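You operate a simulated robot arm through the tools that you are given. There is no shell and no other tool. Be economical: measure what you need, move in short steps, check, and stop when the job is done.

You are at the controls of a simulated two-armed robot. One attempt, no reset.

JOB
Take the black square tube on the top of the carpeted bench and put it away on the third shelf of rack 30 from the bottom. Fetch the gold tube joiner from the plywood board on rack 30 and set it on the purple eyelet. Take the orange square tube and leave it on the plywood board on rack 30. Push the small drawer shut. Stack the small box marked "200 g" from the top of the carpeted bench on top of the small box that says "300 g". Pick up the green nut driver from the top of the carpeted bench with one hand, pass it to the other hand and put it on the free bench left of the cord reel. Take the black short tube from the near end of the carpeted bench and leave it on the white insert. Take the black socket from the top of the carpeted bench and leave it on top of the black lamp base. Do these in any order. Set down upright: black socket.

It is judged by the outcome, as a careful person would: the job done as asked, and still so three seconds after it is handed in. It fails if anything else is knocked over, pushed out of place, dropped, spilled or broken.

ROBOT AND FRAMES
Two 6-joint arms with two-finger grippers on one trunk, on a base that drives. Base frame: it is fixed to the floor where the robot stands at the start and does not move with it; the origin is under the middle of the robot, x ahead of it, y to its left, z up; the surface under the hand at the start is at about z = 83. Readings come in cm, rad, newtons and seconds.
The left shoulder is at the start at [3, 17.8, 101.3], the right one opposite. With the tool pointing down near the work surface each hand reaches from about 46 to 84 cm from the robot's upright axis, wherever it stands, measured 20 degrees to its own side. Places, roughly: black lamp base (15x15x6 cm) [110, 10, 80]; black socket [75, -25, 75]; black square tube [50, 0, 75]; free bench left of the cord reel (12x15 cm) [-128, -158, 84]; nut driver [75, 25, 100]; orange square tube [400, 225, 125]; plywood board on rack 30 [370, 230, 70]; purple eyelet (4x4x2 cm) [370, 210, 70]; short tube [75, 25, 75]; small box [75, 25, 75]; small drawer [190, 220, 80]; third shelf of rack 30 [350, 230, 130]; tube joiner [400, 225, 75]; white insert (4x4x2 cm) [60, 40, 80]. Payload 2.54 kg a hand.
Tool frame (each hand has its own): the origin (TCP) lies between the finger pads and is the grasp point; the fingertips stand 3 cm ahead of it; z points along the fingers, y is the line along which they close. Largest opening 11.6 cm; the body of the gripper starts 9.5 cm behind the TCP.
Orientation is told as [roll, pitch, yaw] about the base's x, y, z axes, in that order, counted from this pose: with the fingers straight down and closing along the base's y, the tool's x points along the base's -x, its y along +y and its z along -z.

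CONTROLS
- The arms move only by the tool servo_tool. It takes "left_motion", "right_motion" or both (then of equal length, played together; a hand with none holds still); each is a list of rows, each a list of 7 numbers: the turn, a rotation vector about the tool's x, y, z in units of 120 degrees (1.0 is 120 degrees), then the shift along the tool's x, y, z in units of 200 mm (1.0 is 200 mm), then the opening, from 0 (shut) to 1 (fully open). In form: [[wx, wy, wz, x, y, z, fingers], ...]. A call has 1 to 10 rows; each row is the pose to reach, as a shift and turn from the pose commanded when the call began, along the tool's axes at that moment. A call with a number of a shift or a turn outside -1 to 1 is refused whole. Rows are played at 5 a second. More than 5 cm and 0.15 rad between two rows, or a gripper value outside its range, and nothing of the call is played. A pose out of reach is approached as far as the arm can. The call stops where the force on the tool passes 40 N (or 10 N more than at its start, if that is more) or the arm is blocked; 0.2 s more then pass. The fingers move at their own pace (about 15.3 cm/s each) and stop on an object; they squeeze with about 38 N. The grip force told is the motor's: it shows also when the fingers shut on nothing. Time passes only in rows, and 0.2 s behind the last, so rows that repeat a pose let the fingers close. The reply holds the time, the measured pose of the TCP, the force on the tool along the base axes, the opening and the grip force, in the units named above and with some noise, with the torque about the TCP (base axes, N m) and any sound that the robot's microphone picked up, and new pictures: "pictures" is both (left out), scene, wrist or none (wrist: the cameras of the hands that moved).
- Cameras (640 x 400 px; columns grow to the right, rows downward): "scene" is now at [3.17, 1.35, 174.86]; the picture's right is [0.19, -0.98, 0.00], its down [-0.78, -0.16, -0.60] and it looks along [0.59, 0.12, -0.80] (base axes); focal length 291 px, centre (320, 200). "left" rides on the left gripper at [6.9, 1.5, -12.2] in its tool frame; the picture's right is [-0.21, 0.98, 0.00], its down [-0.83, -0.18, -0.53] and it looks along [-0.52, -0.11, 0.85] (tool axes); focal length 251 px, centre (320, 200). "right" rides on the right gripper at [6.9, -1.5, -12.2] in its tool frame; the picture's right is [0.21, 0.98, 0.00], its down [-0.83, 0.18, -0.53] and it looks along [-0.52, 0.11, 0.85] (tool axes); focal length 251 px, centre (320, 200). There is no depth. A picture from a camera that has moved, and an enlarged one, comes with that camera's place and axes in the base frame and with its lens. The place of the scene camera against the robot may be out by one fixed shift of up to 2.5 cm in any direction.
- lift_body(by): slides the trunk up (or, below 0, down) by that many cm; the arms and the scene camera ride with it, the base frame stays. It gives what a move gives, with no picture.
- steer(legs): drives the robot by 1 to 6 legs, each [ahead, left, turn to the left] in cm, cm and rad, along the robot's own axes; the way and the turn of a leg run together, so that a leg with both is an arc; at most 150 cm and 3.142 rad a leg. The arms and the cameras ride along, it lands a little off, and it stops where it bumps. It gives what a move gives, and a new picture of the scene camera.
- head_to(pan, tilt): turns the head with the scene camera to pan (to the left, within 2.496 rad either way) and tilt (down, from -0.506 to 1.204), counted from straight ahead of the robot. It gives what a move gives, and a new picture of the scene camera.
- inspect(camera, box): a new picture of the part [left, top, right, bottom] of that camera's present view, enlarged. The clock stands still meanwhile.
- sign_off(): hands the job in; it is judged then, once.

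Work in short steps. Places have to be worked out from the pictures, the camera data and where the tool is seen: move nearer, look again, correct. Check each grasp and each placing, and mend what went wrong. You have 483 turns and 360 pictures in all, those below and enlarged ones among them. Open the grippers and draw the arms clear of the work before you hand the job in, unless the task says otherwise; then end with one line.

The tools are called after "Emit:" by a JSON object that holds its "op" and its "data". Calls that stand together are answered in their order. servo_tool: Moves the arms, as the interface text tells. Its arguments: {"type":"object","properties":{"left_motion":{"type":"array"},"right_motion":{"type":"array"},"pictures":{"type":"string","enum":["both","scene","wrist","none"]}},"required":[]} The other tools are called the same way: lift_body (by) slides the trunk up or down; steer (legs) drives the base; head_to (pan, tilt) turns the head that bears the scene camera; inspect (camera, box) takes an enlarged picture of a part of a camera's view; sign_off () hands the job in.

At the start:

```text
clock: 0.0
left_tcp_pos: [47.1, 36.28, 110.99]
left_ee_rot: [0.0, 0.0, 0.0]
left_ft_force: [-0.3, 0.3, 0.2]
left_ft_torque: [-0.03, -0.01, 0.02]
left_gripper_width: 11.58
left_grip_force: 0.1
right_tcp_pos: [42.57, -6.01, 117.44]
right_ee_rot: [0.001, 0.001, 0.0]
right_ft_force: [0.6, -0.4, -0.1]
right_ft_torque: [0.0, 0.02, 0.0]
right_gripper_width: 11.59
right_grip_force: 0.2
trunk travel left (down, up): [-22.5, 31.5]
robot x, y, heading: [-0.2, -0.47, -0.001]
head pan, tilt: [0.195, 0.923]
```

scene: 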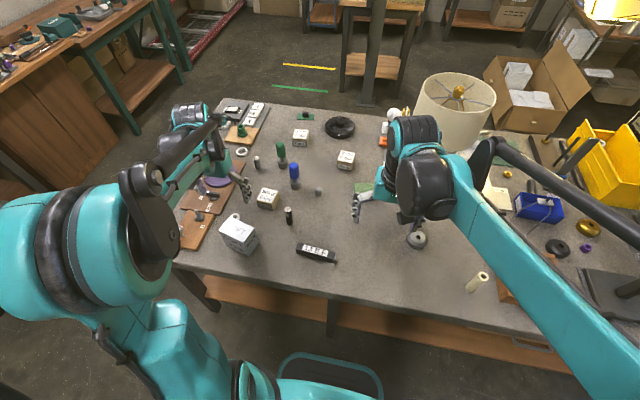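
right: 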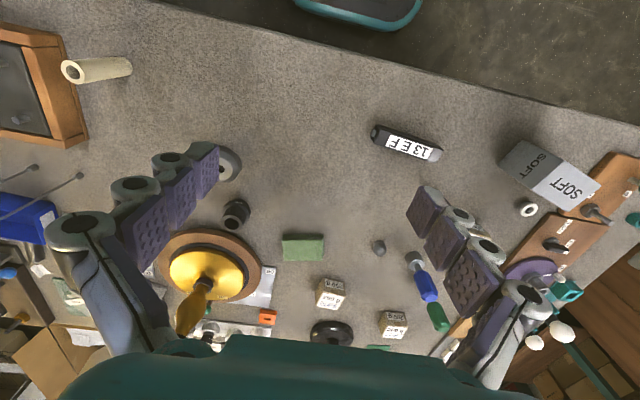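
left: 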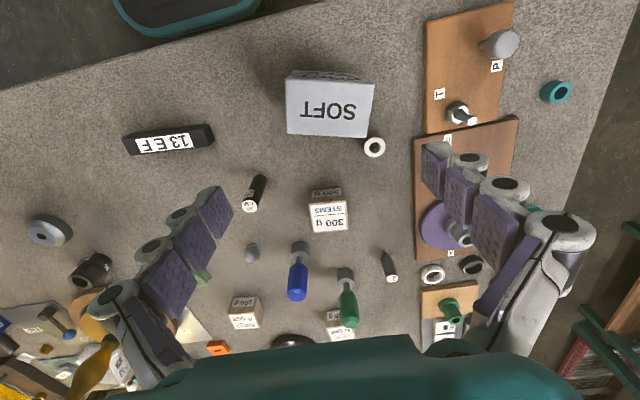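

I start by enlarging the scene picture to identify the objects on the bench.

Emit:
{"op": "inspect", "data": {"camera": "scene", "box": [160, 80, 400, 280]}}

Emit:
{"op": "inspect", "data": {"camera": "left", "box": [100, 100, 640, 400]}}

Emit:
{"op": "inspect", "data": {"camera": "right", "box": [0, 50, 460, 370]}}

```text
2.00 times, centred on (280, 180) of scene
camera zoom: at [3.17, 1.35, 174.86], right [0.19, -0.98, 0.0], down [-0.78, -0.16, -0.6], along [0.59, 0.12, -0.8], focal length 583 px, centre (400, 240)
```

zoom: 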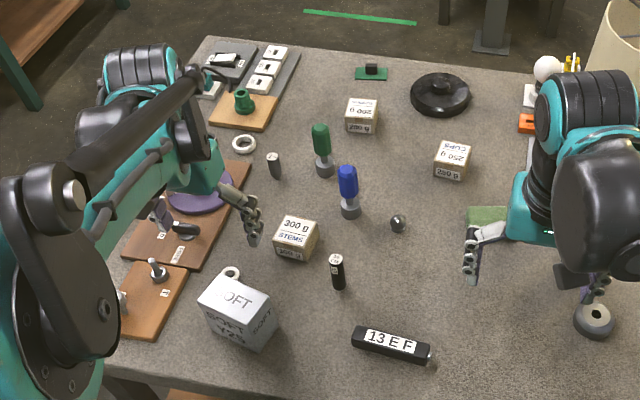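

```text
1.19 times, centred on (370, 250) of left
camera zoom: at [40.22, 37.84, 123.15], right [0.21, 0.98, 0.0], down [0.83, -0.18, 0.53], along [0.52, -0.11, -0.85], focal length 298 px, centre (261, 141)
```

zoom: 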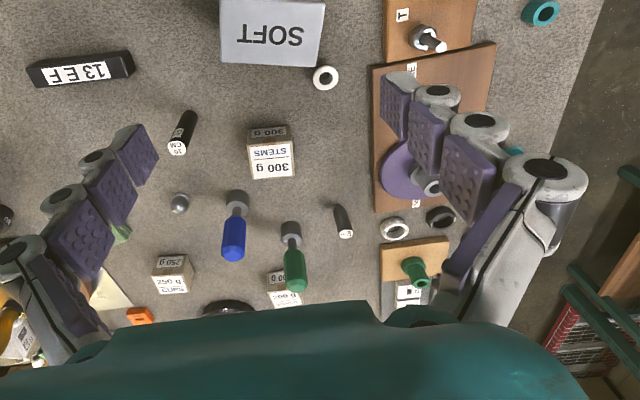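

```text
1.25 times, centred on (230, 210) of right
camera zoom: at [35.61, -7.5, 129.56], right [-0.21, 0.98, 0.0], down [0.83, 0.18, 0.53], along [0.52, 0.11, -0.85], focal length 314 px, centre (432, 188)
```

zoom: 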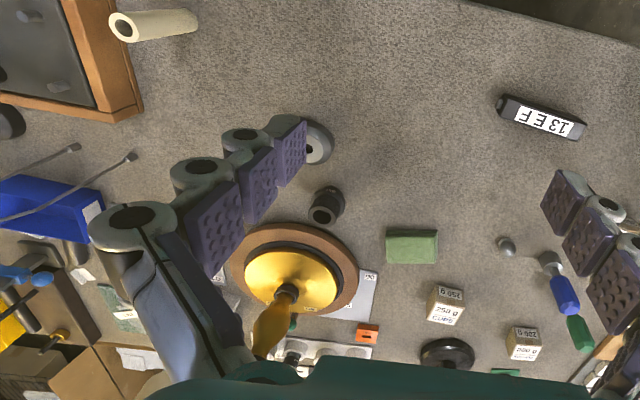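

Identify labels: zoom on the boxes, tubes and rings with the left wrist camera.

Emit:
{"op": "inspect", "data": {"camera": "left", "box": [220, 170, 420, 350]}}

Emit:
{"op": "inspect", "data": {"camera": "left", "box": [360, 60, 600, 340]}}

Emit:
{"op": "inspect", "data": {"camera": "scene", "box": [280, 90, 400, 170]}}

Emit:
{"op": "inspect", "data": {"camera": "scene", "box": [180, 90, 300, 170]}}

```text
2.22 times, centred on (320, 260) of left
camera zoom: at [40.22, 37.84, 123.15], right [0.21, 0.98, 0.0], down [0.83, -0.18, 0.53], along [0.52, -0.11, -0.85], focal length 559 px, centre (320, 67)
```

zoom: 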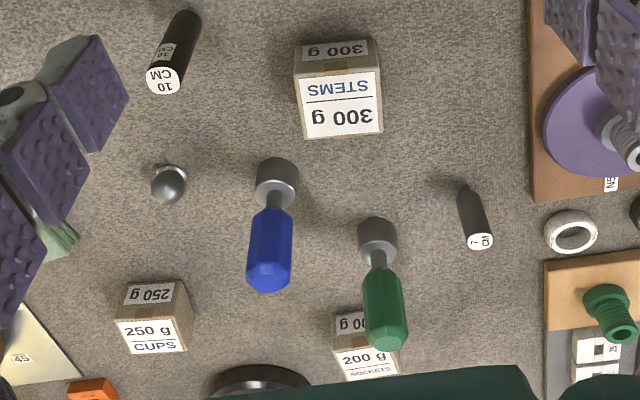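

```text
1.43 times, centred on (480, 200) of left
camera zoom: at [40.22, 37.84, 123.15], right [0.21, 0.98, 0.0], down [0.83, -0.18, 0.53], along [0.52, -0.11, -0.85], focal length 359 px, centre (91, 200)
```

zoom: 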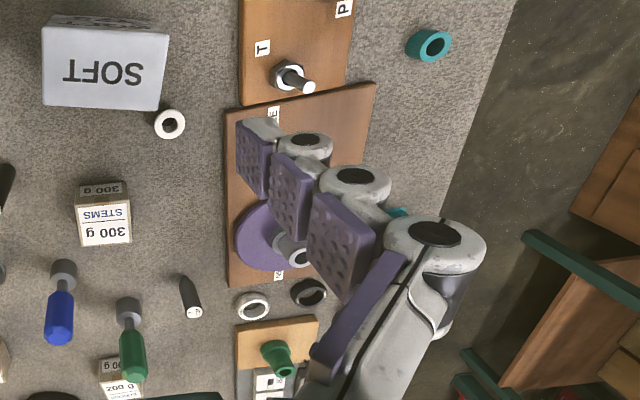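

```text
5.00 times, centred on (340, 130) of scene
camera zoom: at [3.17, 1.35, 174.86], right [0.19, -0.98, 0.0], down [-0.78, -0.16, -0.6], along [0.59, 0.12, -0.8], focal length 1457 px, centre (220, 550)
```

zoom: 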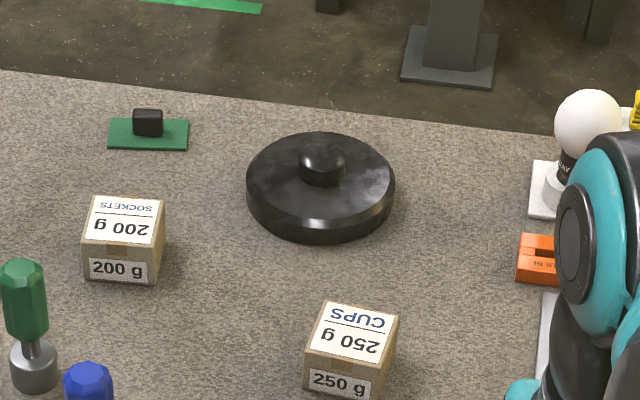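

```text
5.00 times, centred on (240, 130) of scene
camera zoom: at [3.17, 1.35, 174.86], right [0.19, -0.98, 0.0], down [-0.78, -0.16, -0.6], along [0.59, 0.12, -0.8], focal length 1457 px, centre (720, 550)
```

zoom: 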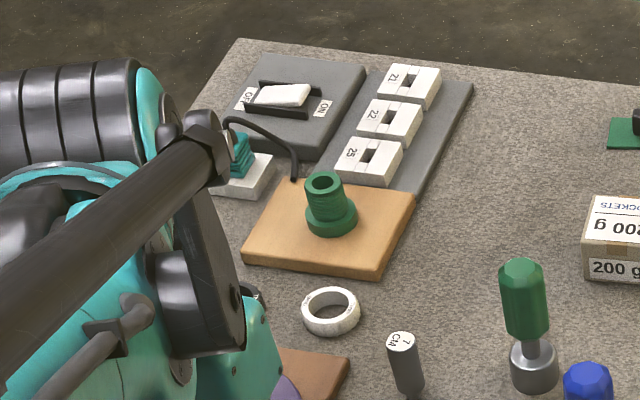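

The 10 CM tube is upright at about (57.8, 23.4), top z≈93; the small white ring (insert) at about (56, 43.5). I move the left hand above the tube and look.

Emit:
{"op": "servo_tool", "data": {"left_motion": [[0, 0, 0, -0.13, -0.16, 0.06, 1], [0, 0, 0, -0.27, -0.32, 0.12, 1], [0, 0, 0, -0.4, -0.48, 0.18, 1], [0, 0, 0, -0.535, -0.645, 0.25, 1]], "pictures": "both"}}

```text
clock: 1.0
left_tcp_pos: [58.31, 23.21, 105.96]
left_ee_rot: [-0.001, 0.001, 0.0]
left_ft_force: [0.1, -1.3, -0.2]
left_ft_torque: [0.02, 0.05, 0.0]
left_gripper_width: 11.59
left_grip_force: 0.1
right_tcp_pos: [42.82, -6.08, 117.37]
right_ee_rot: [-0.001, 0.003, 0.001]
right_ft_force: [-0.2, 0.5, -0.2]
right_ft_torque: [0.0, 0.01, -0.02]
right_gripper_width: 11.62
right_grip_force: 0.1
trunk travel left (down, up): [-22.5, 31.5]
robot x, y, heading: [0.04, -0.29, 0.002]
head pan, tilt: [0.195, 0.923]
camera scene: at [3.35, 1.26, 174.85], right [0.19, -0.98, 0.0], down [-0.78, -0.15, -0.6], along [0.59, 0.12, -0.8], focal length 291 px, centre (320, 200)
camera left: at [51.41, 24.84, 118.13], right [0.21, 0.98, 0.0], down [0.83, -0.18, 0.53], along [0.52, -0.11, -0.85], focal length 251 px, centre (320, 200)
```

scene: 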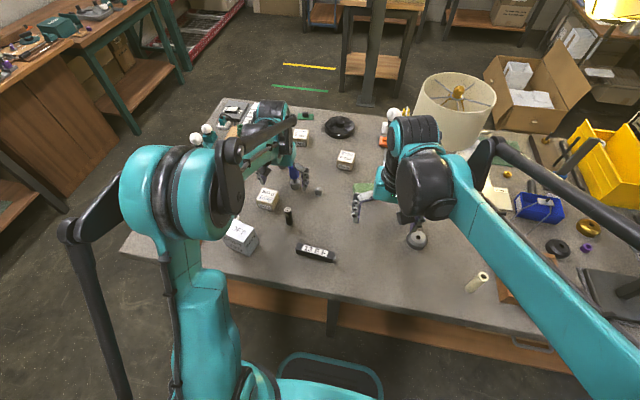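
left: 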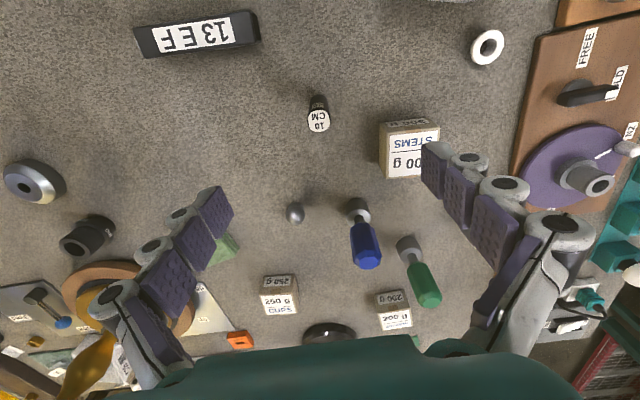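

Tube confirmed at (57.7, 23.4). Descend around it with fingers half-open.

Emit:
{"op": "servo_tool", "data": {"left_motion": [[0, 0, 0, 0.03, 0.008, 0.2, 0.6], [0, 0, 0, 0.03, 0.008, 0.4, 0.6], [0, 0, 0, 0.03, 0.008, 0.6, 0.6], [0, 0, 0, 0.03, 0.008, 0.75, 0.6], [0, 0, 0, 0.03, 0.008, 0.82, 0.6], [0, 0, 0, 0.03, 0.008, 0.82, 0.6]], "pictures": "wrist"}}

```text
clock: 2.4
left_tcp_pos: [57.25, 23.46, 89.43]
left_ee_rot: [0.0, -0.002, 0.0]
left_ft_force: [0.3, 0.5, 0.1]
left_ft_torque: [0.01, -0.02, -0.01]
left_gripper_width: 6.95
left_grip_force: 0.0
right_tcp_pos: [42.51, -6.04, 117.47]
right_ee_rot: [-0.001, 0.002, 0.0]
right_ft_force: [0.1, -0.1, -0.3]
right_ft_torque: [0.03, -0.01, -0.02]
right_gripper_width: 11.63
right_grip_force: 0.1
trunk travel left (down, up): [-22.5, 31.5]
robot x, y, heading: [0.39, 0.25, -0.004]
head pan, tilt: [0.195, 0.923]
camera left: at [50.43, 25.14, 101.69], right [0.21, 0.98, 0.0], down [0.83, -0.18, 0.53], along [0.52, -0.11, -0.85], focal length 251 px, centre (320, 200)
```

left: 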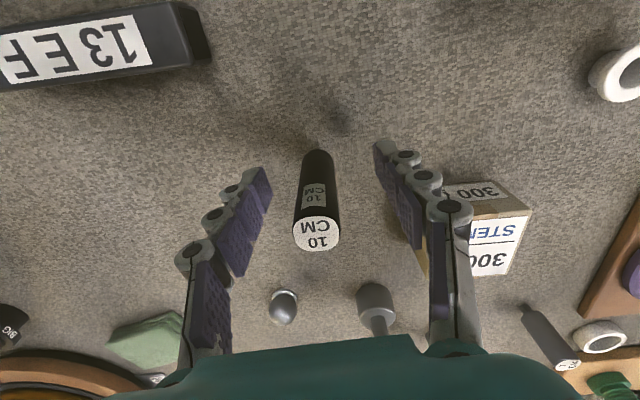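

Tube sits between the pads. Close.

Emit:
{"op": "servo_tool", "data": {"left_motion": [[0, 0, 0, 0, 0, 0, 0], [0, 0, 0, 0, 0, 0, 0], [0, 0, 0, 0, 0, 0, 0]], "pictures": "wrist"}}

```text
clock: 3.2
left_tcp_pos: [57.39, 23.6, 89.44]
left_ee_rot: [-0.002, -0.001, 0.0]
left_ft_force: [0.2, -0.5, -0.6]
left_ft_torque: [0.01, -0.04, 0.01]
left_gripper_width: 2.27
left_grip_force: 38.3
right_tcp_pos: [42.5, -6.01, 117.41]
right_ee_rot: [-0.001, 0.0, 0.0]
right_ft_force: [-0.3, -1.0, -0.7]
right_ft_torque: [-0.03, 0.01, -0.03]
right_gripper_width: 11.57
right_grip_force: 0.1
trunk travel left (down, up): [-22.5, 31.5]
robot x, y, heading: [0.01, -0.09, 0.002]
head pan, tilt: [0.195, 0.923]
camera left: at [50.43, 25.13, 101.71], right [0.21, 0.98, 0.0], down [0.83, -0.18, 0.53], along [0.52, -0.11, -0.85], focal length 251 px, centre (320, 200)
```

left: 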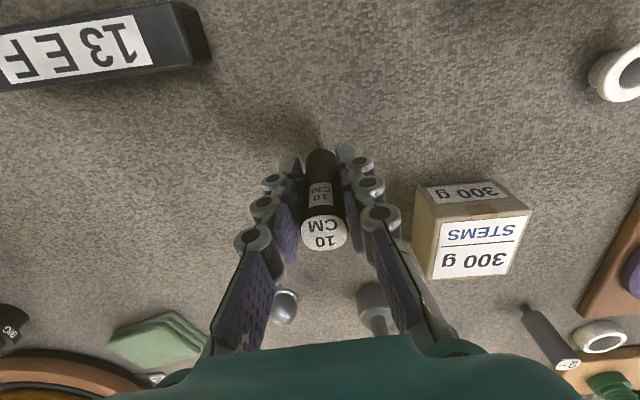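

Gripped (2.27 cm). Lift and carry it above the white ring.

Emit:
{"op": "servo_tool", "data": {"left_motion": [[0, 0, 0, 0, 0, -0.2, 0], [0, 0, 0, 0, 0, -0.4, 0], [0, 0, 0, 0, 0, -0.65, 0], [0, 0, 0, 0.02, 0.25, -0.65, 0], [0, 0, 0, 0.04, 0.5, -0.65, 0], [0, 0, 0, 0.06, 0.75, -0.65, 0], [0, 0, 0, 0.08, 0.98, -0.65, 0], [0, 0, 0, 0.08, 0.98, -0.65, 0]], "pictures": "wrist"}}

```text
refused: row 4 steps farther than a row can; nothing moved
```

Emit:
{"op": "servo_tool", "data": {"left_motion": [[0, 0, 0, 0, 0, -0.22, 0], [0, 0, 0, 0, 0, -0.44, 0], [0, 0, 0, 0, 0, -0.65, 0], [0, 0, 0, 0.02, 0.2, -0.65, 0], [0, 0, 0, 0.04, 0.4, -0.65, 0], [0, 0, 0, 0.06, 0.6, -0.65, 0], [0, 0, 0, 0.08, 0.8, -0.65, 0], [0, 0, 0, 0.08, 0.98, -0.65, 0], [0, 0, 0, 0.08, 0.98, -0.65, 0]], "pictures": "wrist"}}

```text
clock: 5.2
left_tcp_pos: [55.73, 43.33, 102.47]
left_ee_rot: [0.001, 0.0, -0.001]
left_ft_force: [-0.1, -0.3, -1.5]
left_ft_torque: [0.04, 0.0, 0.0]
left_gripper_width: 2.25
left_grip_force: 37.6
right_tcp_pos: [42.55, -6.03, 117.46]
right_ee_rot: [0.002, 0.001, 0.0]
right_ft_force: [0.3, 0.1, 0.4]
right_ft_torque: [0.01, -0.01, 0.01]
right_gripper_width: 11.58
right_grip_force: 0.1
trunk travel left (down, up): [-22.5, 31.5]
robot x, y, heading: [-0.4, 0.12, 0.002]
head pan, tilt: [0.195, 0.923]
camera left: at [48.78, 44.83, 114.73], right [0.21, 0.98, 0.0], down [0.83, -0.18, 0.53], along [0.52, -0.11, -0.85], focal length 251 px, centre (320, 200)
```

left: 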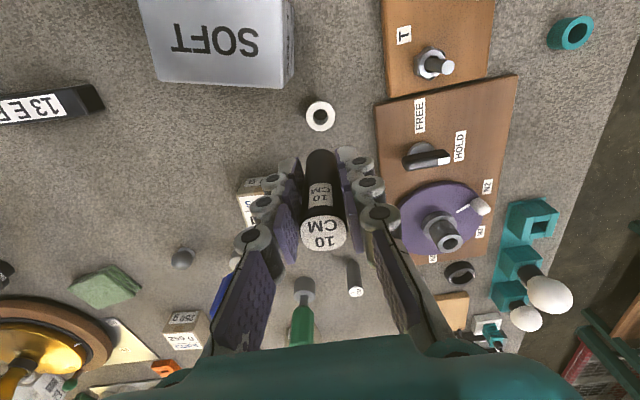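

Ring centre at (55.7, 43.4), directly below. Lower gently till contact.

Emit:
{"op": "servo_tool", "data": {"left_motion": [[0, 0, 0, 0, 0, 0.2, 0], [0, 0, 0, 0, 0, 0.4, 0], [0, 0, 0, 0, 0, 0.48, 0], [0, 0, 0, 0, 0, 0.52, 0], [0, 0, 0, 0, 0, 0.54, 0], [0, 0, 0, 0, 0, 0.55, 0], [0, 0, 0, 0, 0, 0.555, 0]], "pictures": "wrist"}}

```text
clock: 6.8
left_tcp_pos: [55.62, 43.2, 91.51]
left_ee_rot: [0.002, 0.0, -0.001]
left_ft_force: [-0.9, -0.3, 1.3]
left_ft_torque: [0.03, -0.06, 0.02]
left_gripper_width: 2.28
left_grip_force: 38.3
right_tcp_pos: [42.47, -6.04, 117.38]
right_ee_rot: [0.0, 0.0, 0.0]
right_ft_force: [0.6, 0.1, -0.2]
right_ft_torque: [-0.02, 0.0, 0.0]
right_gripper_width: 11.62
right_grip_force: 0.0
trunk travel left (down, up): [-22.5, 31.5]
robot x, y, heading: [-0.05, -0.15, -0.002]
head pan, tilt: [0.195, 0.923]
camera left: at [48.73, 44.71, 103.67], right [0.21, 0.98, 0.0], down [0.83, -0.18, 0.53], along [0.52, -0.11, -0.85], focal length 251 px, centre (320, 200)
```

left: 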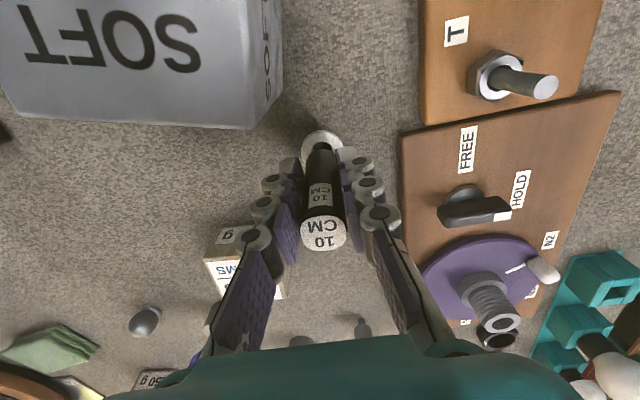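

Emit:
{"op": "servo_tool", "data": {"left_motion": [[0, 0, 0, 0, 0, 0.01, 0], [0, 0, 0, 0, 0, 0.018, 0], [0, 0, 0, 0, 0, 0.018, 0]], "pictures": "none"}}

Emit:
{"op": "inspect", "data": {"camera": "left", "box": [270, 110, 370, 180]}}

```text
clock: 7.6
left_tcp_pos: [55.44, 43.11, 91.26]
left_ee_rot: [0.002, -0.002, 0.002]
left_ft_force: [2.4, 0.3, 28.4]
left_ft_torque: [0.07, -0.45, -0.01]
left_gripper_width: 2.25
left_grip_force: 37.6
right_tcp_pos: [42.41, -6.13, 117.45]
right_ee_rot: [0.001, -0.002, -0.001]
right_ft_force: [0.3, -0.4, 0.0]
right_ft_torque: [0.01, 0.01, 0.0]
right_gripper_width: 11.6
right_grip_force: 0.0
trunk travel left (down, up): [-22.5, 31.5]
robot x, y, heading: [-0.14, -0.12, 0.002]
head pan, tilt: [0.195, 0.923]
```

```text
5.71 times, centred on (320, 145) of left
camera zoom: at [48.58, 44.62, 103.47], right [0.21, 0.98, 0.0], down [0.82, -0.18, 0.53], along [0.52, -0.11, -0.84], focal length 1437 px, centre (320, 514)
```

zoom: 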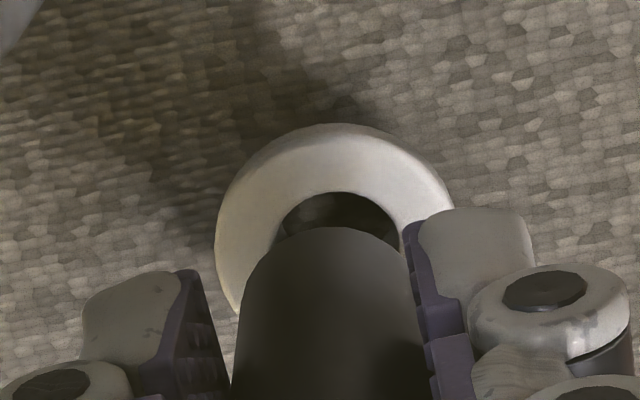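

Contact made, but the close-up shows the tube about 0.65 cm too far in +x of the ring's centre. Lift slightly, shift back, lower again.

Emit:
{"op": "servo_tool", "data": {"left_motion": [[0, 0, 0, 0, 0, -0.04, 0], [0, 0, 0, 0.03, 0.004, -0.04, 0], [0, 0, 0, 0.03, 0.004, -0.04, 0], [0, 0, 0, 0.03, 0.004, -0.02, 0], [0, 0, 0, 0.03, 0.004, -0.01, 0]], "pictures": "none"}}

Emit:
{"op": "inspect", "data": {"camera": "left", "box": [270, 110, 370, 180]}}

```text
clock: 8.8
left_tcp_pos: [54.91, 43.21, 91.44]
left_ee_rot: [0.001, 0.0, 0.0]
left_ft_force: [0.9, 0.4, 6.7]
left_ft_torque: [0.04, -0.1, -0.01]
left_gripper_width: 2.29
left_grip_force: 37.9
right_tcp_pos: [42.42, -6.04, 117.48]
right_ee_rot: [0.001, 0.0, 0.001]
right_ft_force: [-0.3, 0.8, -0.1]
right_ft_torque: [0.0, -0.04, 0.0]
right_gripper_width: 11.61
right_grip_force: 0.1
trunk travel left (down, up): [-22.5, 31.5]
robot x, y, heading: [-0.01, -0.31, 0.003]
head pan, tilt: [0.195, 0.923]
```

```text
5.71 times, centred on (320, 145) of left
camera zoom: at [48.07, 44.77, 103.53], right [0.21, 0.98, 0.0], down [0.83, -0.18, 0.53], along [0.52, -0.11, -0.85], focal length 1437 px, centre (320, 514)
```

zoom: 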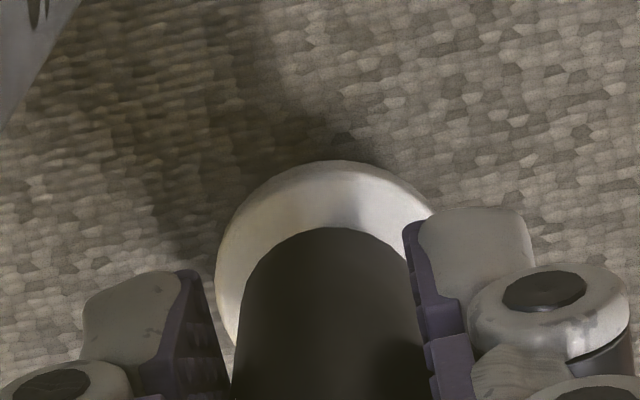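

Now centred with light contact (≈7 N). Release and rise.

Emit:
{"op": "servo_tool", "data": {"left_motion": [[0, 0, 0, 0, 0, 0, 0.4], [0, 0, 0, 0, 0, 0, 0.4], [0, 0, 0, 0, 0, -0.2, 0.5], [0, 0, 0, 0, 0, -0.4, 0.6], [0, 0, 0, 0, 0, -0.6, 0.8], [0, 0, 0, 0, 0, -0.75, 1]], "pictures": "wrist"}}

```text
clock: 10.2
left_tcp_pos: [55.15, 43.1, 106.25]
left_ee_rot: [-0.001, 0.0, 0.002]
left_ft_force: [-0.3, 0.6, 0.5]
left_ft_torque: [0.0, -0.03, 0.05]
left_gripper_width: 11.6
left_grip_force: 0.0
right_tcp_pos: [42.41, -6.01, 117.4]
right_ee_rot: [0.0, 0.0, 0.0]
right_ft_force: [0.1, -0.3, 0.0]
right_ft_torque: [0.01, -0.03, 0.03]
right_gripper_width: 11.6
right_grip_force: 0.0
trunk travel left (down, up): [-22.5, 31.5]
robot x, y, heading: [-0.09, -0.05, 0.0]
head pan, tilt: [0.195, 0.923]
camera left: at [48.13, 44.76, 118.47], right [0.21, 0.98, 0.0], down [0.83, -0.18, 0.53], along [0.52, -0.11, -0.85], focal length 251 px, centre (320, 200)
```

left: 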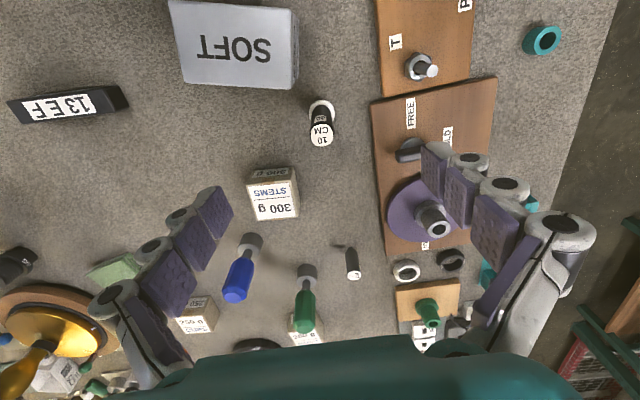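

The tube stands on the ring. Next, the black socket with the right hand; I approach partway to see it and the lamp shade clearance.

Emit:
{"op": "servo_tool", "data": {"right_motion": [[0, 0, 0, -0.17, -0.13, 0.09, 1], [0, 0, 0, -0.34, -0.26, 0.18, 1], [0, 0, 0, -0.5, -0.39, 0.28, 1], [0, 0, 0, -0.66, -0.52, 0.37, 1], [0, 0, 0, -0.75, -0.65, 0.47, 1]], "pictures": "both"}}

```text
clock: 11.4
left_tcp_pos: [55.14, 43.14, 106.24]
left_ee_rot: [0.0, -0.001, -0.001]
left_ft_force: [-0.6, 0.1, 0.1]
left_ft_torque: [0.03, 0.03, 0.0]
left_gripper_width: 11.6
left_grip_force: 0.1
right_tcp_pos: [57.6, -19.03, 107.81]
right_ee_rot: [0.0, 0.001, -0.001]
right_ft_force: [0.1, 0.0, 0.8]
right_ft_torque: [0.03, 0.02, 0.02]
right_gripper_width: 11.59
right_grip_force: 0.0
trunk travel left (down, up): [-22.5, 31.5]
robot x, y, heading: [-0.12, -0.41, 0.005]
head pan, tilt: [0.195, 0.923]
camera scene: at [3.28, 1.25, 174.85], right [0.19, -0.98, 0.0], down [-0.78, -0.15, -0.6], along [0.59, 0.12, -0.8], focal length 291 px, centre (320, 200)
camera right: at [50.66, -20.57, 119.92], right [-0.21, 0.98, 0.0], down [0.83, 0.18, 0.53], along [0.52, 0.12, -0.85], focal length 251 px, centre (320, 200)
```

scene: 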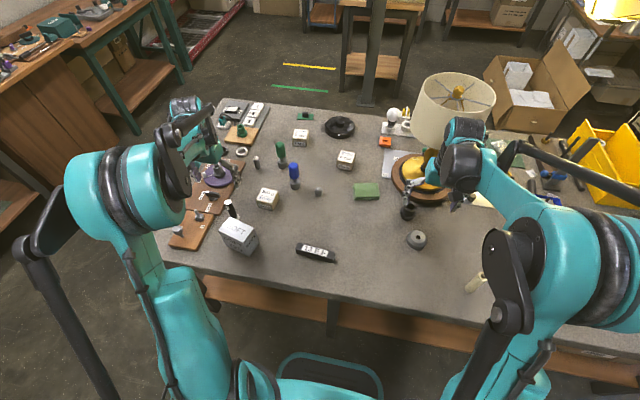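
right: 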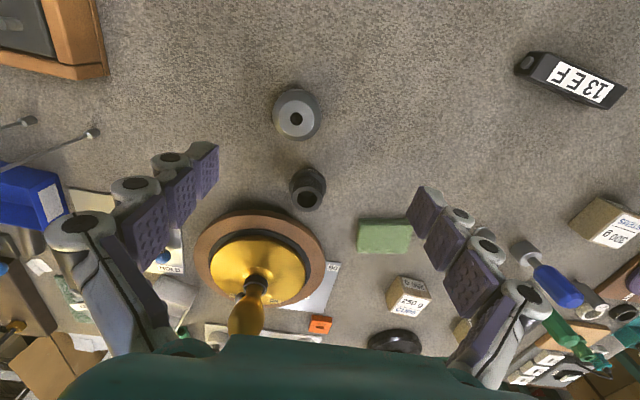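

Socket stands at about (69.4, -18.2). To keep clear of the lamp shade I tilt the right hand 30° so that it leans back toward the robot, and go to a pre-grasp.

Emit:
{"op": "servo_tool", "data": {"right_motion": [[0, -0.065, 0, -0.07, 0.01, 0.13, 1], [0, -0.13, 0, -0.14, 0.02, 0.26, 1], [0, -0.19, 0, -0.21, 0.03, 0.39, 1], [0, -0.25, 0, -0.285, 0.042, 0.52, 1], [0, -0.25, 0, -0.285, 0.042, 0.52, 1]], "pictures": "both"}}

```text
clock: 12.6
left_tcp_pos: [55.03, 43.21, 106.35]
left_ee_rot: [0.001, 0.0, -0.001]
left_ft_force: [-0.1, 0.8, 0.2]
left_ft_torque: [0.0, -0.03, -0.02]
left_gripper_width: 11.6
left_grip_force: 0.0
right_tcp_pos: [63.51, -18.18, 97.53]
right_ee_rot: [0.0, -0.525, 0.0]
right_ft_force: [1.4, 0.0, 0.3]
right_ft_torque: [0.0, 0.01, -0.01]
right_gripper_width: 11.63
right_grip_force: 0.0
trunk travel left (down, up): [-22.5, 31.5]
robot x, y, heading: [-0.08, 0.07, -0.003]
head pan, tilt: [0.195, 0.923]
camera scene: at [3.11, 1.35, 174.86], right [0.19, -0.98, 0.0], down [-0.78, -0.16, -0.6], along [0.59, 0.12, -0.8], focal length 291 px, centre (320, 200)
camera right: at [51.3, -19.63, 104.61], right [-0.19, 0.98, -0.11], down [0.45, 0.18, 0.88], along [0.88, 0.11, -0.47], focal length 251 px, centre (320, 200)
```

scene: 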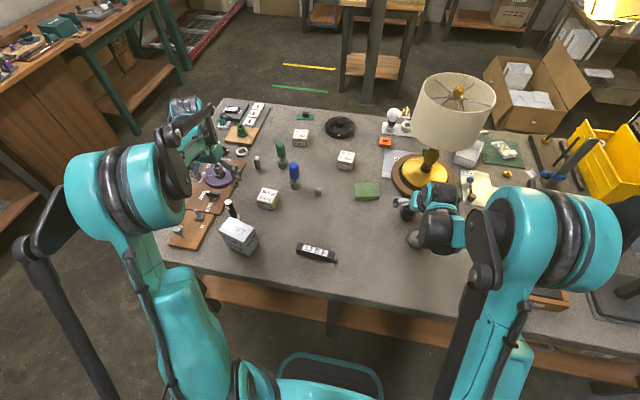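
right: 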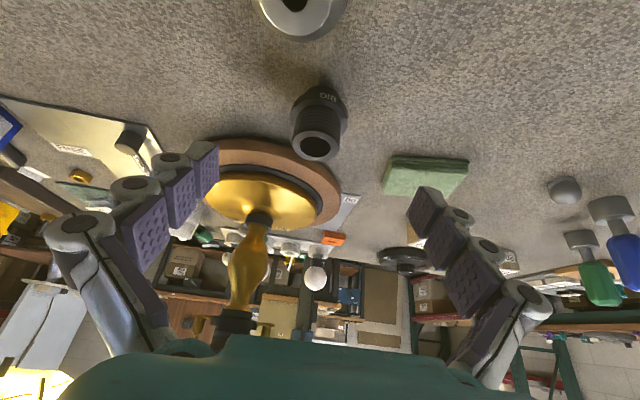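

Socket centre ~(70.1, -18.2), about 6 cm tall. Advance along the tilted axis.

Emit:
{"op": "servo_tool", "data": {"right_motion": [[0, 0, 0, 0, 0, 0.2, 1], [0, 0, 0, -0.01, 0, 0.4, 1], [0, 0, 0, -0.018, 0, 0.52, 1], [0, 0, 0, -0.018, 0, 0.6, 1], [0, 0, 0, -0.018, 0, 0.6, 1]], "pictures": "wrist"}}

```text
clock: 13.8
left_tcp_pos: [55.09, 43.28, 106.17]
left_ee_rot: [0.002, 0.0, -0.002]
left_ft_force: [-0.1, 0.0, 0.0]
left_ft_torque: [0.02, 0.0, -0.02]
left_gripper_width: 11.58
left_grip_force: 0.0
right_tcp_pos: [69.68, -18.37, 87.31]
right_ee_rot: [0.001, -0.524, 0.0]
right_ft_force: [0.5, 0.0, 0.5]
right_ft_torque: [0.0, -0.01, 0.02]
right_gripper_width: 11.63
right_grip_force: 0.0
trunk travel left (down, up): [-22.5, 31.5]
robot x, y, heading: [-0.13, 0.24, -0.004]
head pan, tilt: [0.195, 0.923]
camera right: at [57.58, -19.75, 94.43], right [-0.19, 0.98, -0.11], down [0.45, 0.18, 0.88], along [0.87, 0.11, -0.47], focal length 251 px, centre (320, 200)
```

right: 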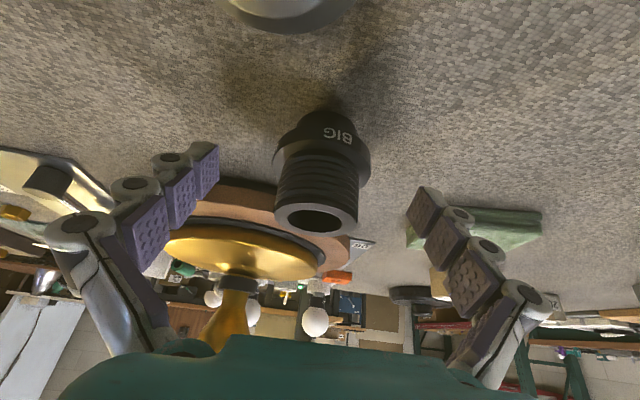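

Socket is centred between the fingers. Close.

Emit:
{"op": "servo_tool", "data": {"right_motion": [[0, 0, 0, 0, 0, 0, 0], [0, 0, 0, 0, 0, 0, 0], [0, 0, 0, 0, 0, 0, 0]], "pictures": "wrist"}}

```text
clock: 14.6
left_tcp_pos: [55.04, 43.31, 106.21]
left_ee_rot: [0.0, 0.0, 0.0]
left_ft_force: [-0.4, -0.1, 0.9]
left_ft_torque: [-0.02, -0.01, -0.01]
left_gripper_width: 11.59
left_grip_force: 0.0
right_tcp_pos: [69.64, -18.28, 87.27]
right_ee_rot: [0.0, -0.524, -0.002]
right_ft_force: [-1.0, -0.1, 1.8]
right_ft_torque: [-0.07, 0.05, -0.05]
right_gripper_width: 5.57
right_grip_force: 38.4
trunk travel left (down, up): [-22.5, 31.5]
robot x, y, heading: [-0.15, 0.12, -0.001]
head pan, tilt: [0.195, 0.923]
camera right: at [57.57, -19.76, 94.45], right [-0.19, 0.98, -0.11], down [0.45, 0.18, 0.88], along [0.87, 0.11, -0.47], focal length 251 px, centre (320, 200)
```

right: 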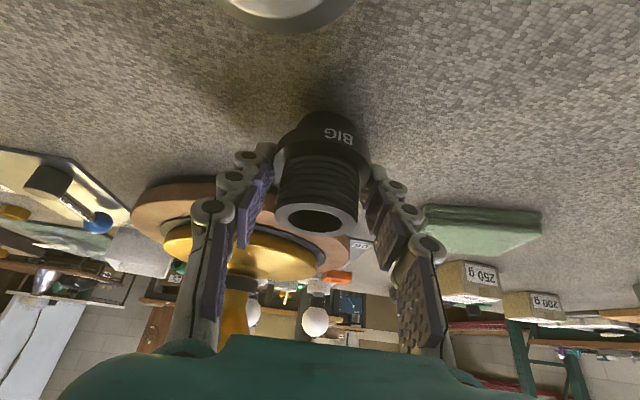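

Socket gripped (5.57 cm). Withdraw right hand along its axis and bring the left hand up/in.

Emit:
{"op": "servo_tool", "data": {"right_motion": [[0, 0, 0, 0, 0, -0.1, 0], [0, 0, 0, 0, 0, -0.3, 0], [0, 0, 0, 0, 0, -0.52, 0], [0, 0, 0, 0, 0, -0.74, 0], [0, 0, 0, 0, 0, -0.96, 0], [0, 0, 0, 0, 0, -1, 0]], "left_motion": [[0, 0, 0, 0, 0, -0.1, 1], [0, 0, 0, 0, 0, -0.2, 1], [0, 0, 0, 0.1, -0.1, -0.25, 1], [0, 0, 0, 0.2, -0.2, -0.3, 0.5], [0, 0, 0, 0.3, -0.3, -0.3, 0.2], [0, 0, 0, 0.3, -0.4, -0.3, 0]], "pictures": "both"}}

```text
clock: 16.0
left_tcp_pos: [49.04, 35.09, 112.26]
left_ee_rot: [0.0, 0.003, -0.001]
left_ft_force: [0.4, -0.5, -0.6]
left_ft_torque: [0.02, 0.04, 0.04]
left_gripper_width: 0.02
left_grip_force: 28.8
right_tcp_pos: [59.46, -18.34, 104.72]
right_ee_rot: [0.0, -0.521, 0.002]
right_ft_force: [-0.2, 0.4, -1.1]
right_ft_torque: [-0.01, -0.01, -0.01]
right_gripper_width: 5.55
right_grip_force: 38.3
trunk travel left (down, up): [-22.5, 31.5]
robot x, y, heading: [0.01, -0.1, -0.002]
head pan, tilt: [0.195, 0.923]
camera scene: at [3.35, 1.31, 174.85], right [0.19, -0.98, 0.0], down [-0.78, -0.15, -0.6], along [0.59, 0.12, -0.8], focal length 291 px, centre (320, 200)
camera right: at [47.52, -19.83, 111.78], right [-0.19, 0.98, -0.11], down [0.45, 0.18, 0.87], along [0.87, 0.11, -0.47], focal length 251 px, centre (320, 200)
camera left: at [42.13, 36.69, 124.45], right [0.21, 0.98, 0.0], down [0.83, -0.18, 0.53], along [0.52, -0.11, -0.85], focal length 251 px, centre (320, 200)
```

scene: 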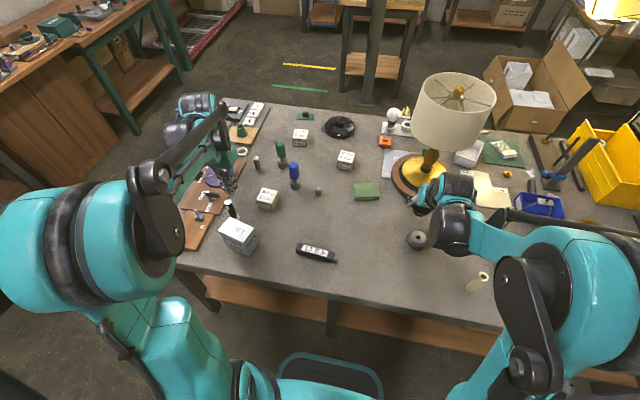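
right: 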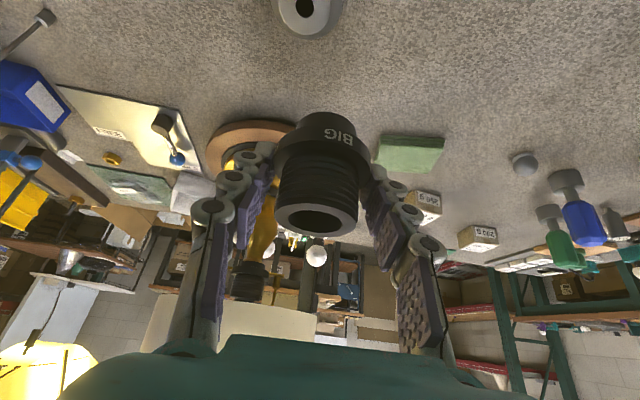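
left: 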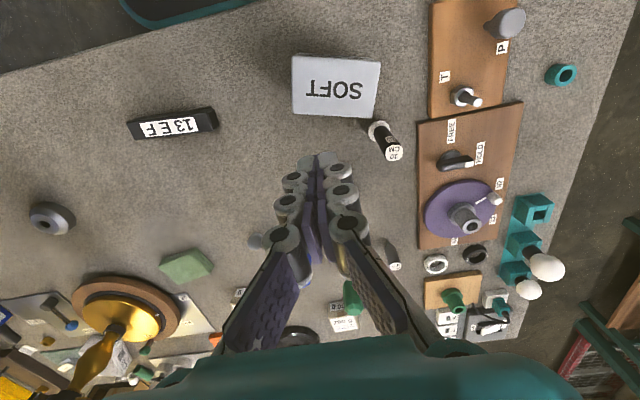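

Holding the socket. Before driving round, look left and behind for clearance.

Emit:
{"op": "head_to", "data": {"pan": 1.0, "tilt": 0.6}}

Emit:
{"op": "head_to", "data": {"pan": 2.2, "tilt": 0.7}}

Emit:
{"op": "head_to", "data": {"pan": -2.2, "tilt": 0.5}}

Emit:
{"op": "head_to", "data": {"pan": 0.0, "tilt": 0.3}}

```text
clock: 17.1
left_tcp_pos: [49.02, 35.18, 112.22]
left_ee_rot: [-0.001, -0.002, 0.0]
left_ft_force: [0.1, 0.3, -0.9]
left_ft_torque: [0.0, 0.0, 0.0]
left_gripper_width: 0.03
left_grip_force: 28.8
right_tcp_pos: [59.53, -18.33, 104.85]
right_ee_rot: [0.0, -0.525, 0.0]
right_ft_force: [-0.4, 0.7, -1.4]
right_ft_torque: [0.0, -0.03, -0.04]
right_gripper_width: 5.57
right_grip_force: 38.2
trunk travel left (down, up): [-22.5, 31.5]
robot x, y, heading: [0.04, 0.16, -0.006]
head pan, tilt: [1.0, 0.6]
camera scene: at [0.66, 7.34, 177.5], right [0.84, -0.54, 0.0], down [-0.31, -0.48, -0.82], along [0.45, 0.69, -0.57], focal length 291 px, centre (320, 200)
```

scene: 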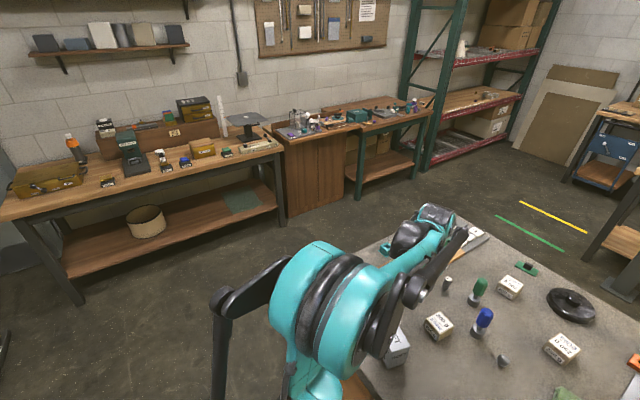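

```text
clock: 18.5
left_tcp_pos: [48.89, 35.1, 112.31]
left_ee_rot: [0.002, 0.0, 0.001]
left_ft_force: [0.2, -0.1, 0.7]
left_ft_torque: [-0.01, 0.02, 0.01]
left_gripper_width: 0.01
left_grip_force: 28.5
right_tcp_pos: [59.41, -18.38, 104.68]
right_ee_rot: [0.0, -0.523, 0.0]
right_ft_force: [-1.1, -0.3, -0.6]
right_ft_torque: [0.01, -0.01, 0.0]
right_gripper_width: 5.56
right_grip_force: 38.2
trunk travel left (down, up): [-22.5, 31.5]
robot x, y, heading: [0.03, 0.12, 0.004]
head pan, tilt: [2.201, 0.7]
camera scene: at [-9.1, 6.77, 176.64], right [0.81, 0.59, 0.0], down [0.38, -0.52, -0.77], along [-0.45, 0.62, -0.64], focal length 291 px, centre (320, 200)
```

scene: 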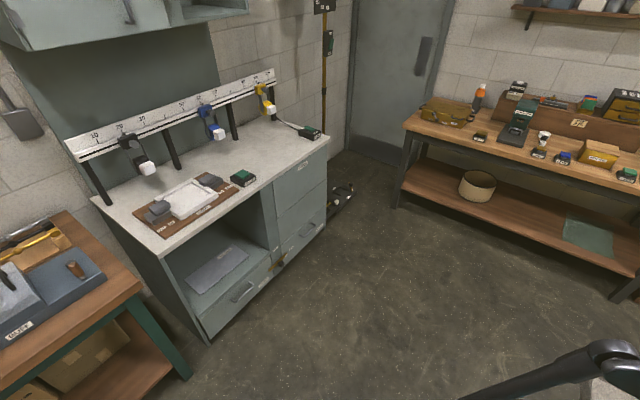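

```text
clock: 22.1
left_tcp_pos: [48.94, 35.03, 112.27]
left_ee_rot: [0.0, 0.001, -0.001]
left_ft_force: [-0.2, -0.4, 0.2]
left_ft_torque: [-0.01, 0.02, 0.0]
left_gripper_width: 0.0
left_grip_force: 28.3
right_tcp_pos: [59.6, -18.47, 104.77]
right_ee_rot: [0.001, -0.523, -0.001]
right_ft_force: [0.0, 0.5, 0.0]
right_ft_torque: [-0.03, 0.0, 0.0]
right_gripper_width: 5.53
right_grip_force: 37.8
trunk travel left (down, up): [-22.5, 31.5]
robot x, y, heading: [-0.25, 0.14, -0.002]
head pan, tilt: [-2.201, 0.499]
camera scene: at [-9.46, -7.45, 178.41], right [-0.81, 0.59, 0.0], down [0.28, 0.39, -0.88], along [-0.52, -0.71, -0.48], focal length 291 px, centre (320, 200)
```

scene: 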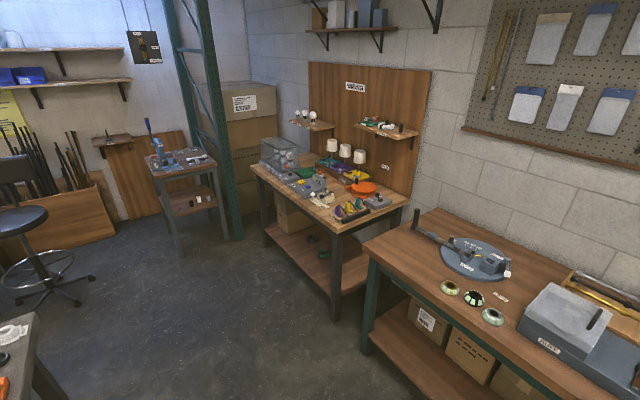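

```text
clock: 24.1
left_tcp_pos: [48.87, 35.19, 112.36]
left_ee_rot: [0.0, 0.001, 0.0]
left_ft_force: [0.5, -0.4, 0.2]
left_ft_torque: [-0.01, 0.01, 0.0]
left_gripper_width: 0.0
left_grip_force: 28.8
right_tcp_pos: [59.46, -18.37, 104.74]
right_ee_rot: [0.0, -0.525, 0.0]
right_ft_force: [-0.4, -0.7, -0.3]
right_ft_torque: [-0.04, -0.03, 0.02]
right_gripper_width: 5.57
right_grip_force: 38.1
trunk travel left (down, up): [-22.5, 31.5]
robot x, y, heading: [-0.29, -0.25, -0.004]
head pan, tilt: [0.0, 0.3]
camera scene: at [5.23, -0.1, 180.25], right [0.0, -1.0, 0.0], down [-0.3, 0.0, -0.96], along [0.96, 0.0, -0.3], focal length 291 px, centre (320, 200)
```

scene: 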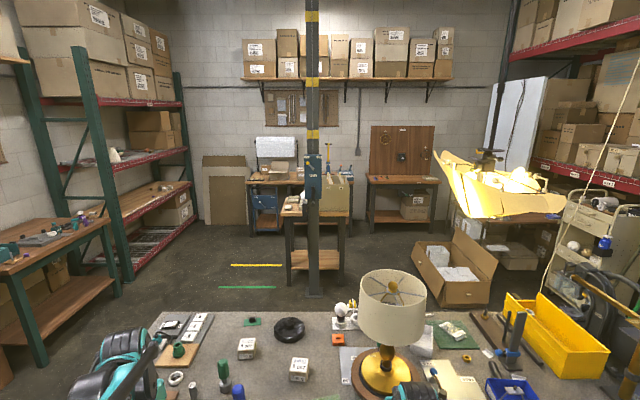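

Path round the left end of the bench is clear (aisle y≈80–205). Back out, sidestep left, and drive ahead past the bench.

Emit:
{"op": "steer", "data": {"legs": [[-40, 0, 0], [0, 135, 0], [120, 0, 0], [112, 0, 0], [0, -60, 0]]}}

```text
clock: 47.0
left_tcp_pos: [239.04, 116.97, 112.25]
left_ee_rot: [0.001, 0.0, 0.028]
left_ft_force: [0.2, -0.3, -0.4]
left_ft_torque: [0.02, 0.0, -0.03]
left_gripper_width: 0.0
left_grip_force: 28.4
right_tcp_pos: [251.1, 63.74, 104.81]
right_ee_rot: [0.0, -0.524, 0.027]
right_ft_force: [-0.1, 0.1, -0.3]
right_ft_torque: [0.02, 0.01, 0.02]
right_gripper_width: 5.56
right_grip_force: 38.2
trunk travel left (down, up): [-22.5, 31.5]
robot x, y, heading: [190.94, 80.61, 0.03]
head pan, tilt: [0.0, 0.3]
camera scene: at [196.35, 80.55, 180.25], right [0.03, -1.0, 0.0], down [-0.3, -0.01, -0.96], along [0.95, 0.03, -0.3], focal length 291 px, centre (320, 200)
```

scene: 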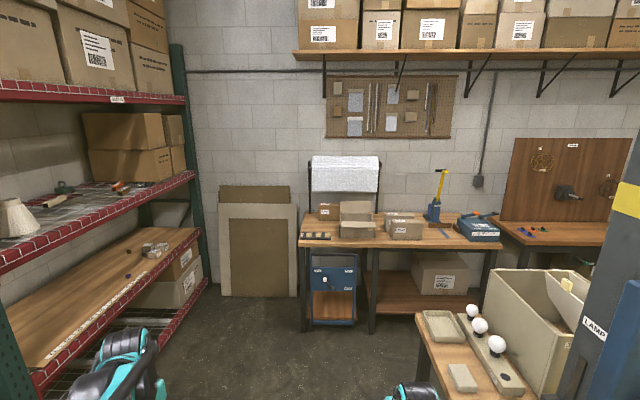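

Turn round to face the bench from the far side, then sidestep.

Emit:
{"op": "steer", "data": {"legs": [[0, 0, 3.112], [0, 80, 0]]}}

Emit:
{"op": "head_to", "data": {"pan": 0, "tilt": 0.9}}

```text
clock: 58.5
left_tcp_pos: [143.01, -35.03, 112.14]
left_ee_rot: [-0.001, 0.0, -3.132]
left_ft_force: [0.1, 0.4, 0.1]
left_ft_torque: [-0.04, 0.02, -0.05]
left_gripper_width: 0.0
left_grip_force: 28.5
right_tcp_pos: [131.91, 18.56, 104.83]
right_ee_rot: [-0.001, -0.524, -3.133]
right_ft_force: [0.9, -0.4, -0.5]
right_ft_torque: [0.02, 0.0, 0.01]
right_gripper_width: 5.56
right_grip_force: 38.3
trunk travel left (down, up): [-22.5, 31.5]
robot x, y, heading: [191.72, 0.63, -3.134]
head pan, tilt: [0.0, 0.3]
camera scene: at [184.11, 0.41, 180.25], right [-0.01, 1.0, 0.0], down [0.3, 0.0, -0.96], along [-0.96, -0.01, -0.3], focal length 291 px, centre (320, 200)
```

scene: 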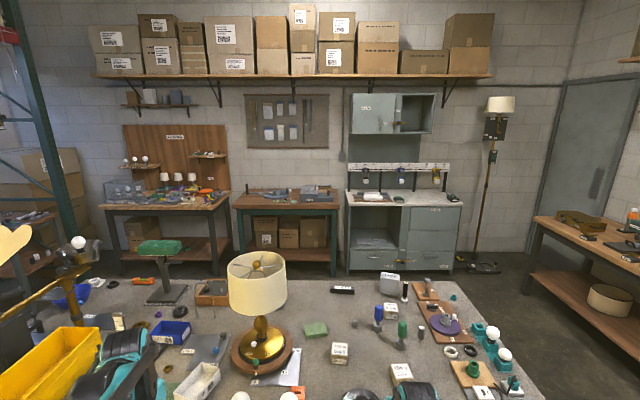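

```text
clock: 59.5
left_tcp_pos: [142.91, -34.9, 112.24]
left_ee_rot: [0.0, 0.0, -3.132]
left_ft_force: [-0.6, -0.4, -0.4]
left_ft_torque: [-0.02, -0.01, 0.01]
left_gripper_width: 0.02
left_grip_force: 29.1
right_tcp_pos: [131.89, 18.39, 104.81]
right_ee_rot: [0.001, -0.523, -3.134]
right_ft_force: [-0.3, -0.5, -1.1]
right_ft_torque: [-0.03, -0.02, -0.01]
right_gripper_width: 5.52
right_grip_force: 38.8
trunk travel left (down, up): [-22.5, 31.5]
robot x, y, heading: [191.56, 0.87, -3.131]
head pan, tilt: [0.0, 0.901]
camera scene: at [185.89, 0.48, 175.03], right [-0.01, 1.0, 0.0], down [0.78, 0.01, -0.62], along [-0.62, -0.01, -0.78], focal length 291 px, centre (320, 200)
```

scene: 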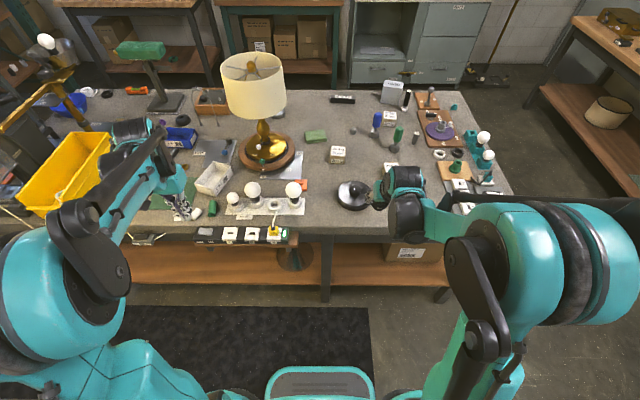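

Zoom on the lamp base to see its top.

Emit:
{"op": "inspect", "data": {"camera": "scene", "box": [310, 150, 410, 220]}}

Emit:
{"op": "inspect", "data": {"camera": "right", "box": [0, 0, 640, 400]}}

```text
5.71 times, centred on (360, 185) of scene
camera zoom: at [185.89, 0.48, 175.03], right [-0.01, 1.0, 0.0], down [0.78, 0.01, -0.62], along [-0.62, -0.01, -0.78], focal length 1665 px, centre (91, 286)
```

zoom: 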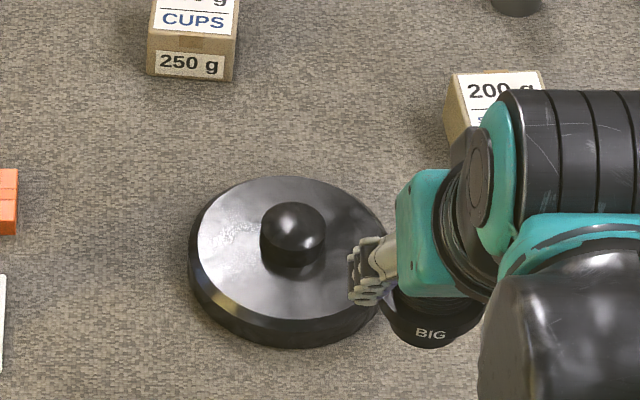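

```text
1.00 times, centred on (320, 200) of right (not enlarged: the box is as wide or as high as the picture)
camera zoom: at [143.98, 20.1, 111.8], right [0.19, -0.98, -0.11], down [-0.45, -0.19, 0.88], along [-0.87, -0.12, -0.47], focal length 251 px, centre (320, 200)
```

zoom: 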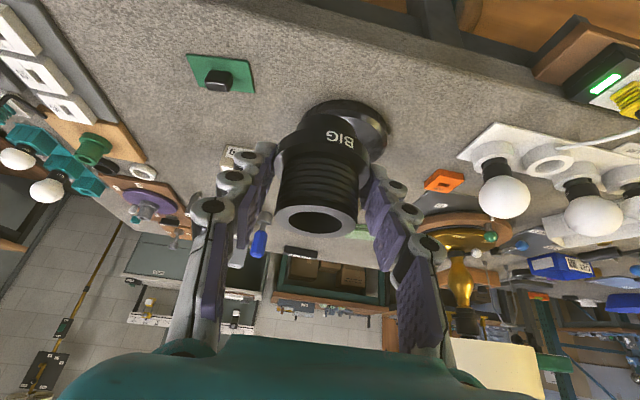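

Drive 24 cm closer to the bench; hands stay above everything there (z>100).

Emit:
{"op": "steer", "data": {"legs": [[24, 0, -0.007]]}}

Emit:
{"op": "inspect", "data": {"camera": "right", "box": [200, 0, 440, 150]}}

```text
clock: 61.3
left_tcp_pos: [118.9, -34.67, 112.28]
left_ee_rot: [-0.001, 0.002, 3.14]
left_ft_force: [0.1, 0.0, -0.8]
left_ft_torque: [0.0, -0.05, 0.03]
left_gripper_width: 0.02
left_grip_force: 28.6
right_tcp_pos: [108.29, 18.89, 104.72]
right_ee_rot: [0.001, -0.521, 3.14]
right_ft_force: [0.1, 0.5, -0.3]
right_ft_torque: [0.0, -0.04, -0.02]
right_gripper_width: 5.55
right_grip_force: 38.1
trunk travel left (down, up): [-22.5, 31.5]
robot x, y, heading: [167.85, 0.15, 3.144]
head pan, tilt: [0.0, 0.901]
camera scene: at [162.12, 0.46, 175.02], right [0.0, 1.0, 0.0], down [0.78, 0.0, -0.62], along [-0.62, 0.0, -0.78], focal length 291 px, centre (320, 200)
```

scene: 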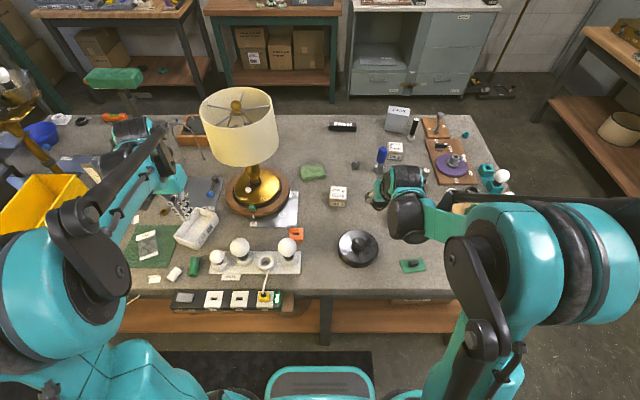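

```text
2.67 times, centred on (320, 75) of right
camera zoom: at [120.45, 20.47, 111.76], right [0.18, -0.98, -0.11], down [-0.45, -0.18, 0.87], along [-0.87, -0.11, -0.47], focal length 670 px, centre (320, 533)
```

zoom: 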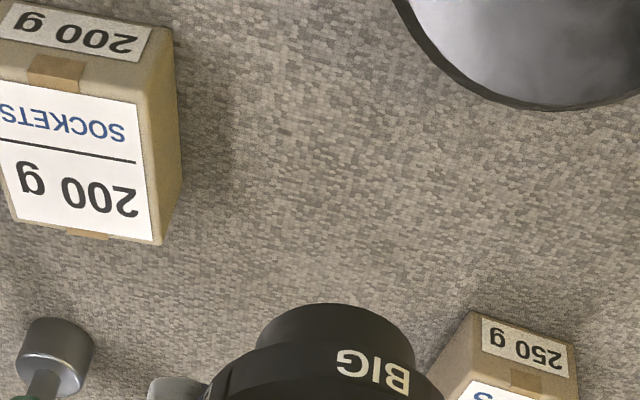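

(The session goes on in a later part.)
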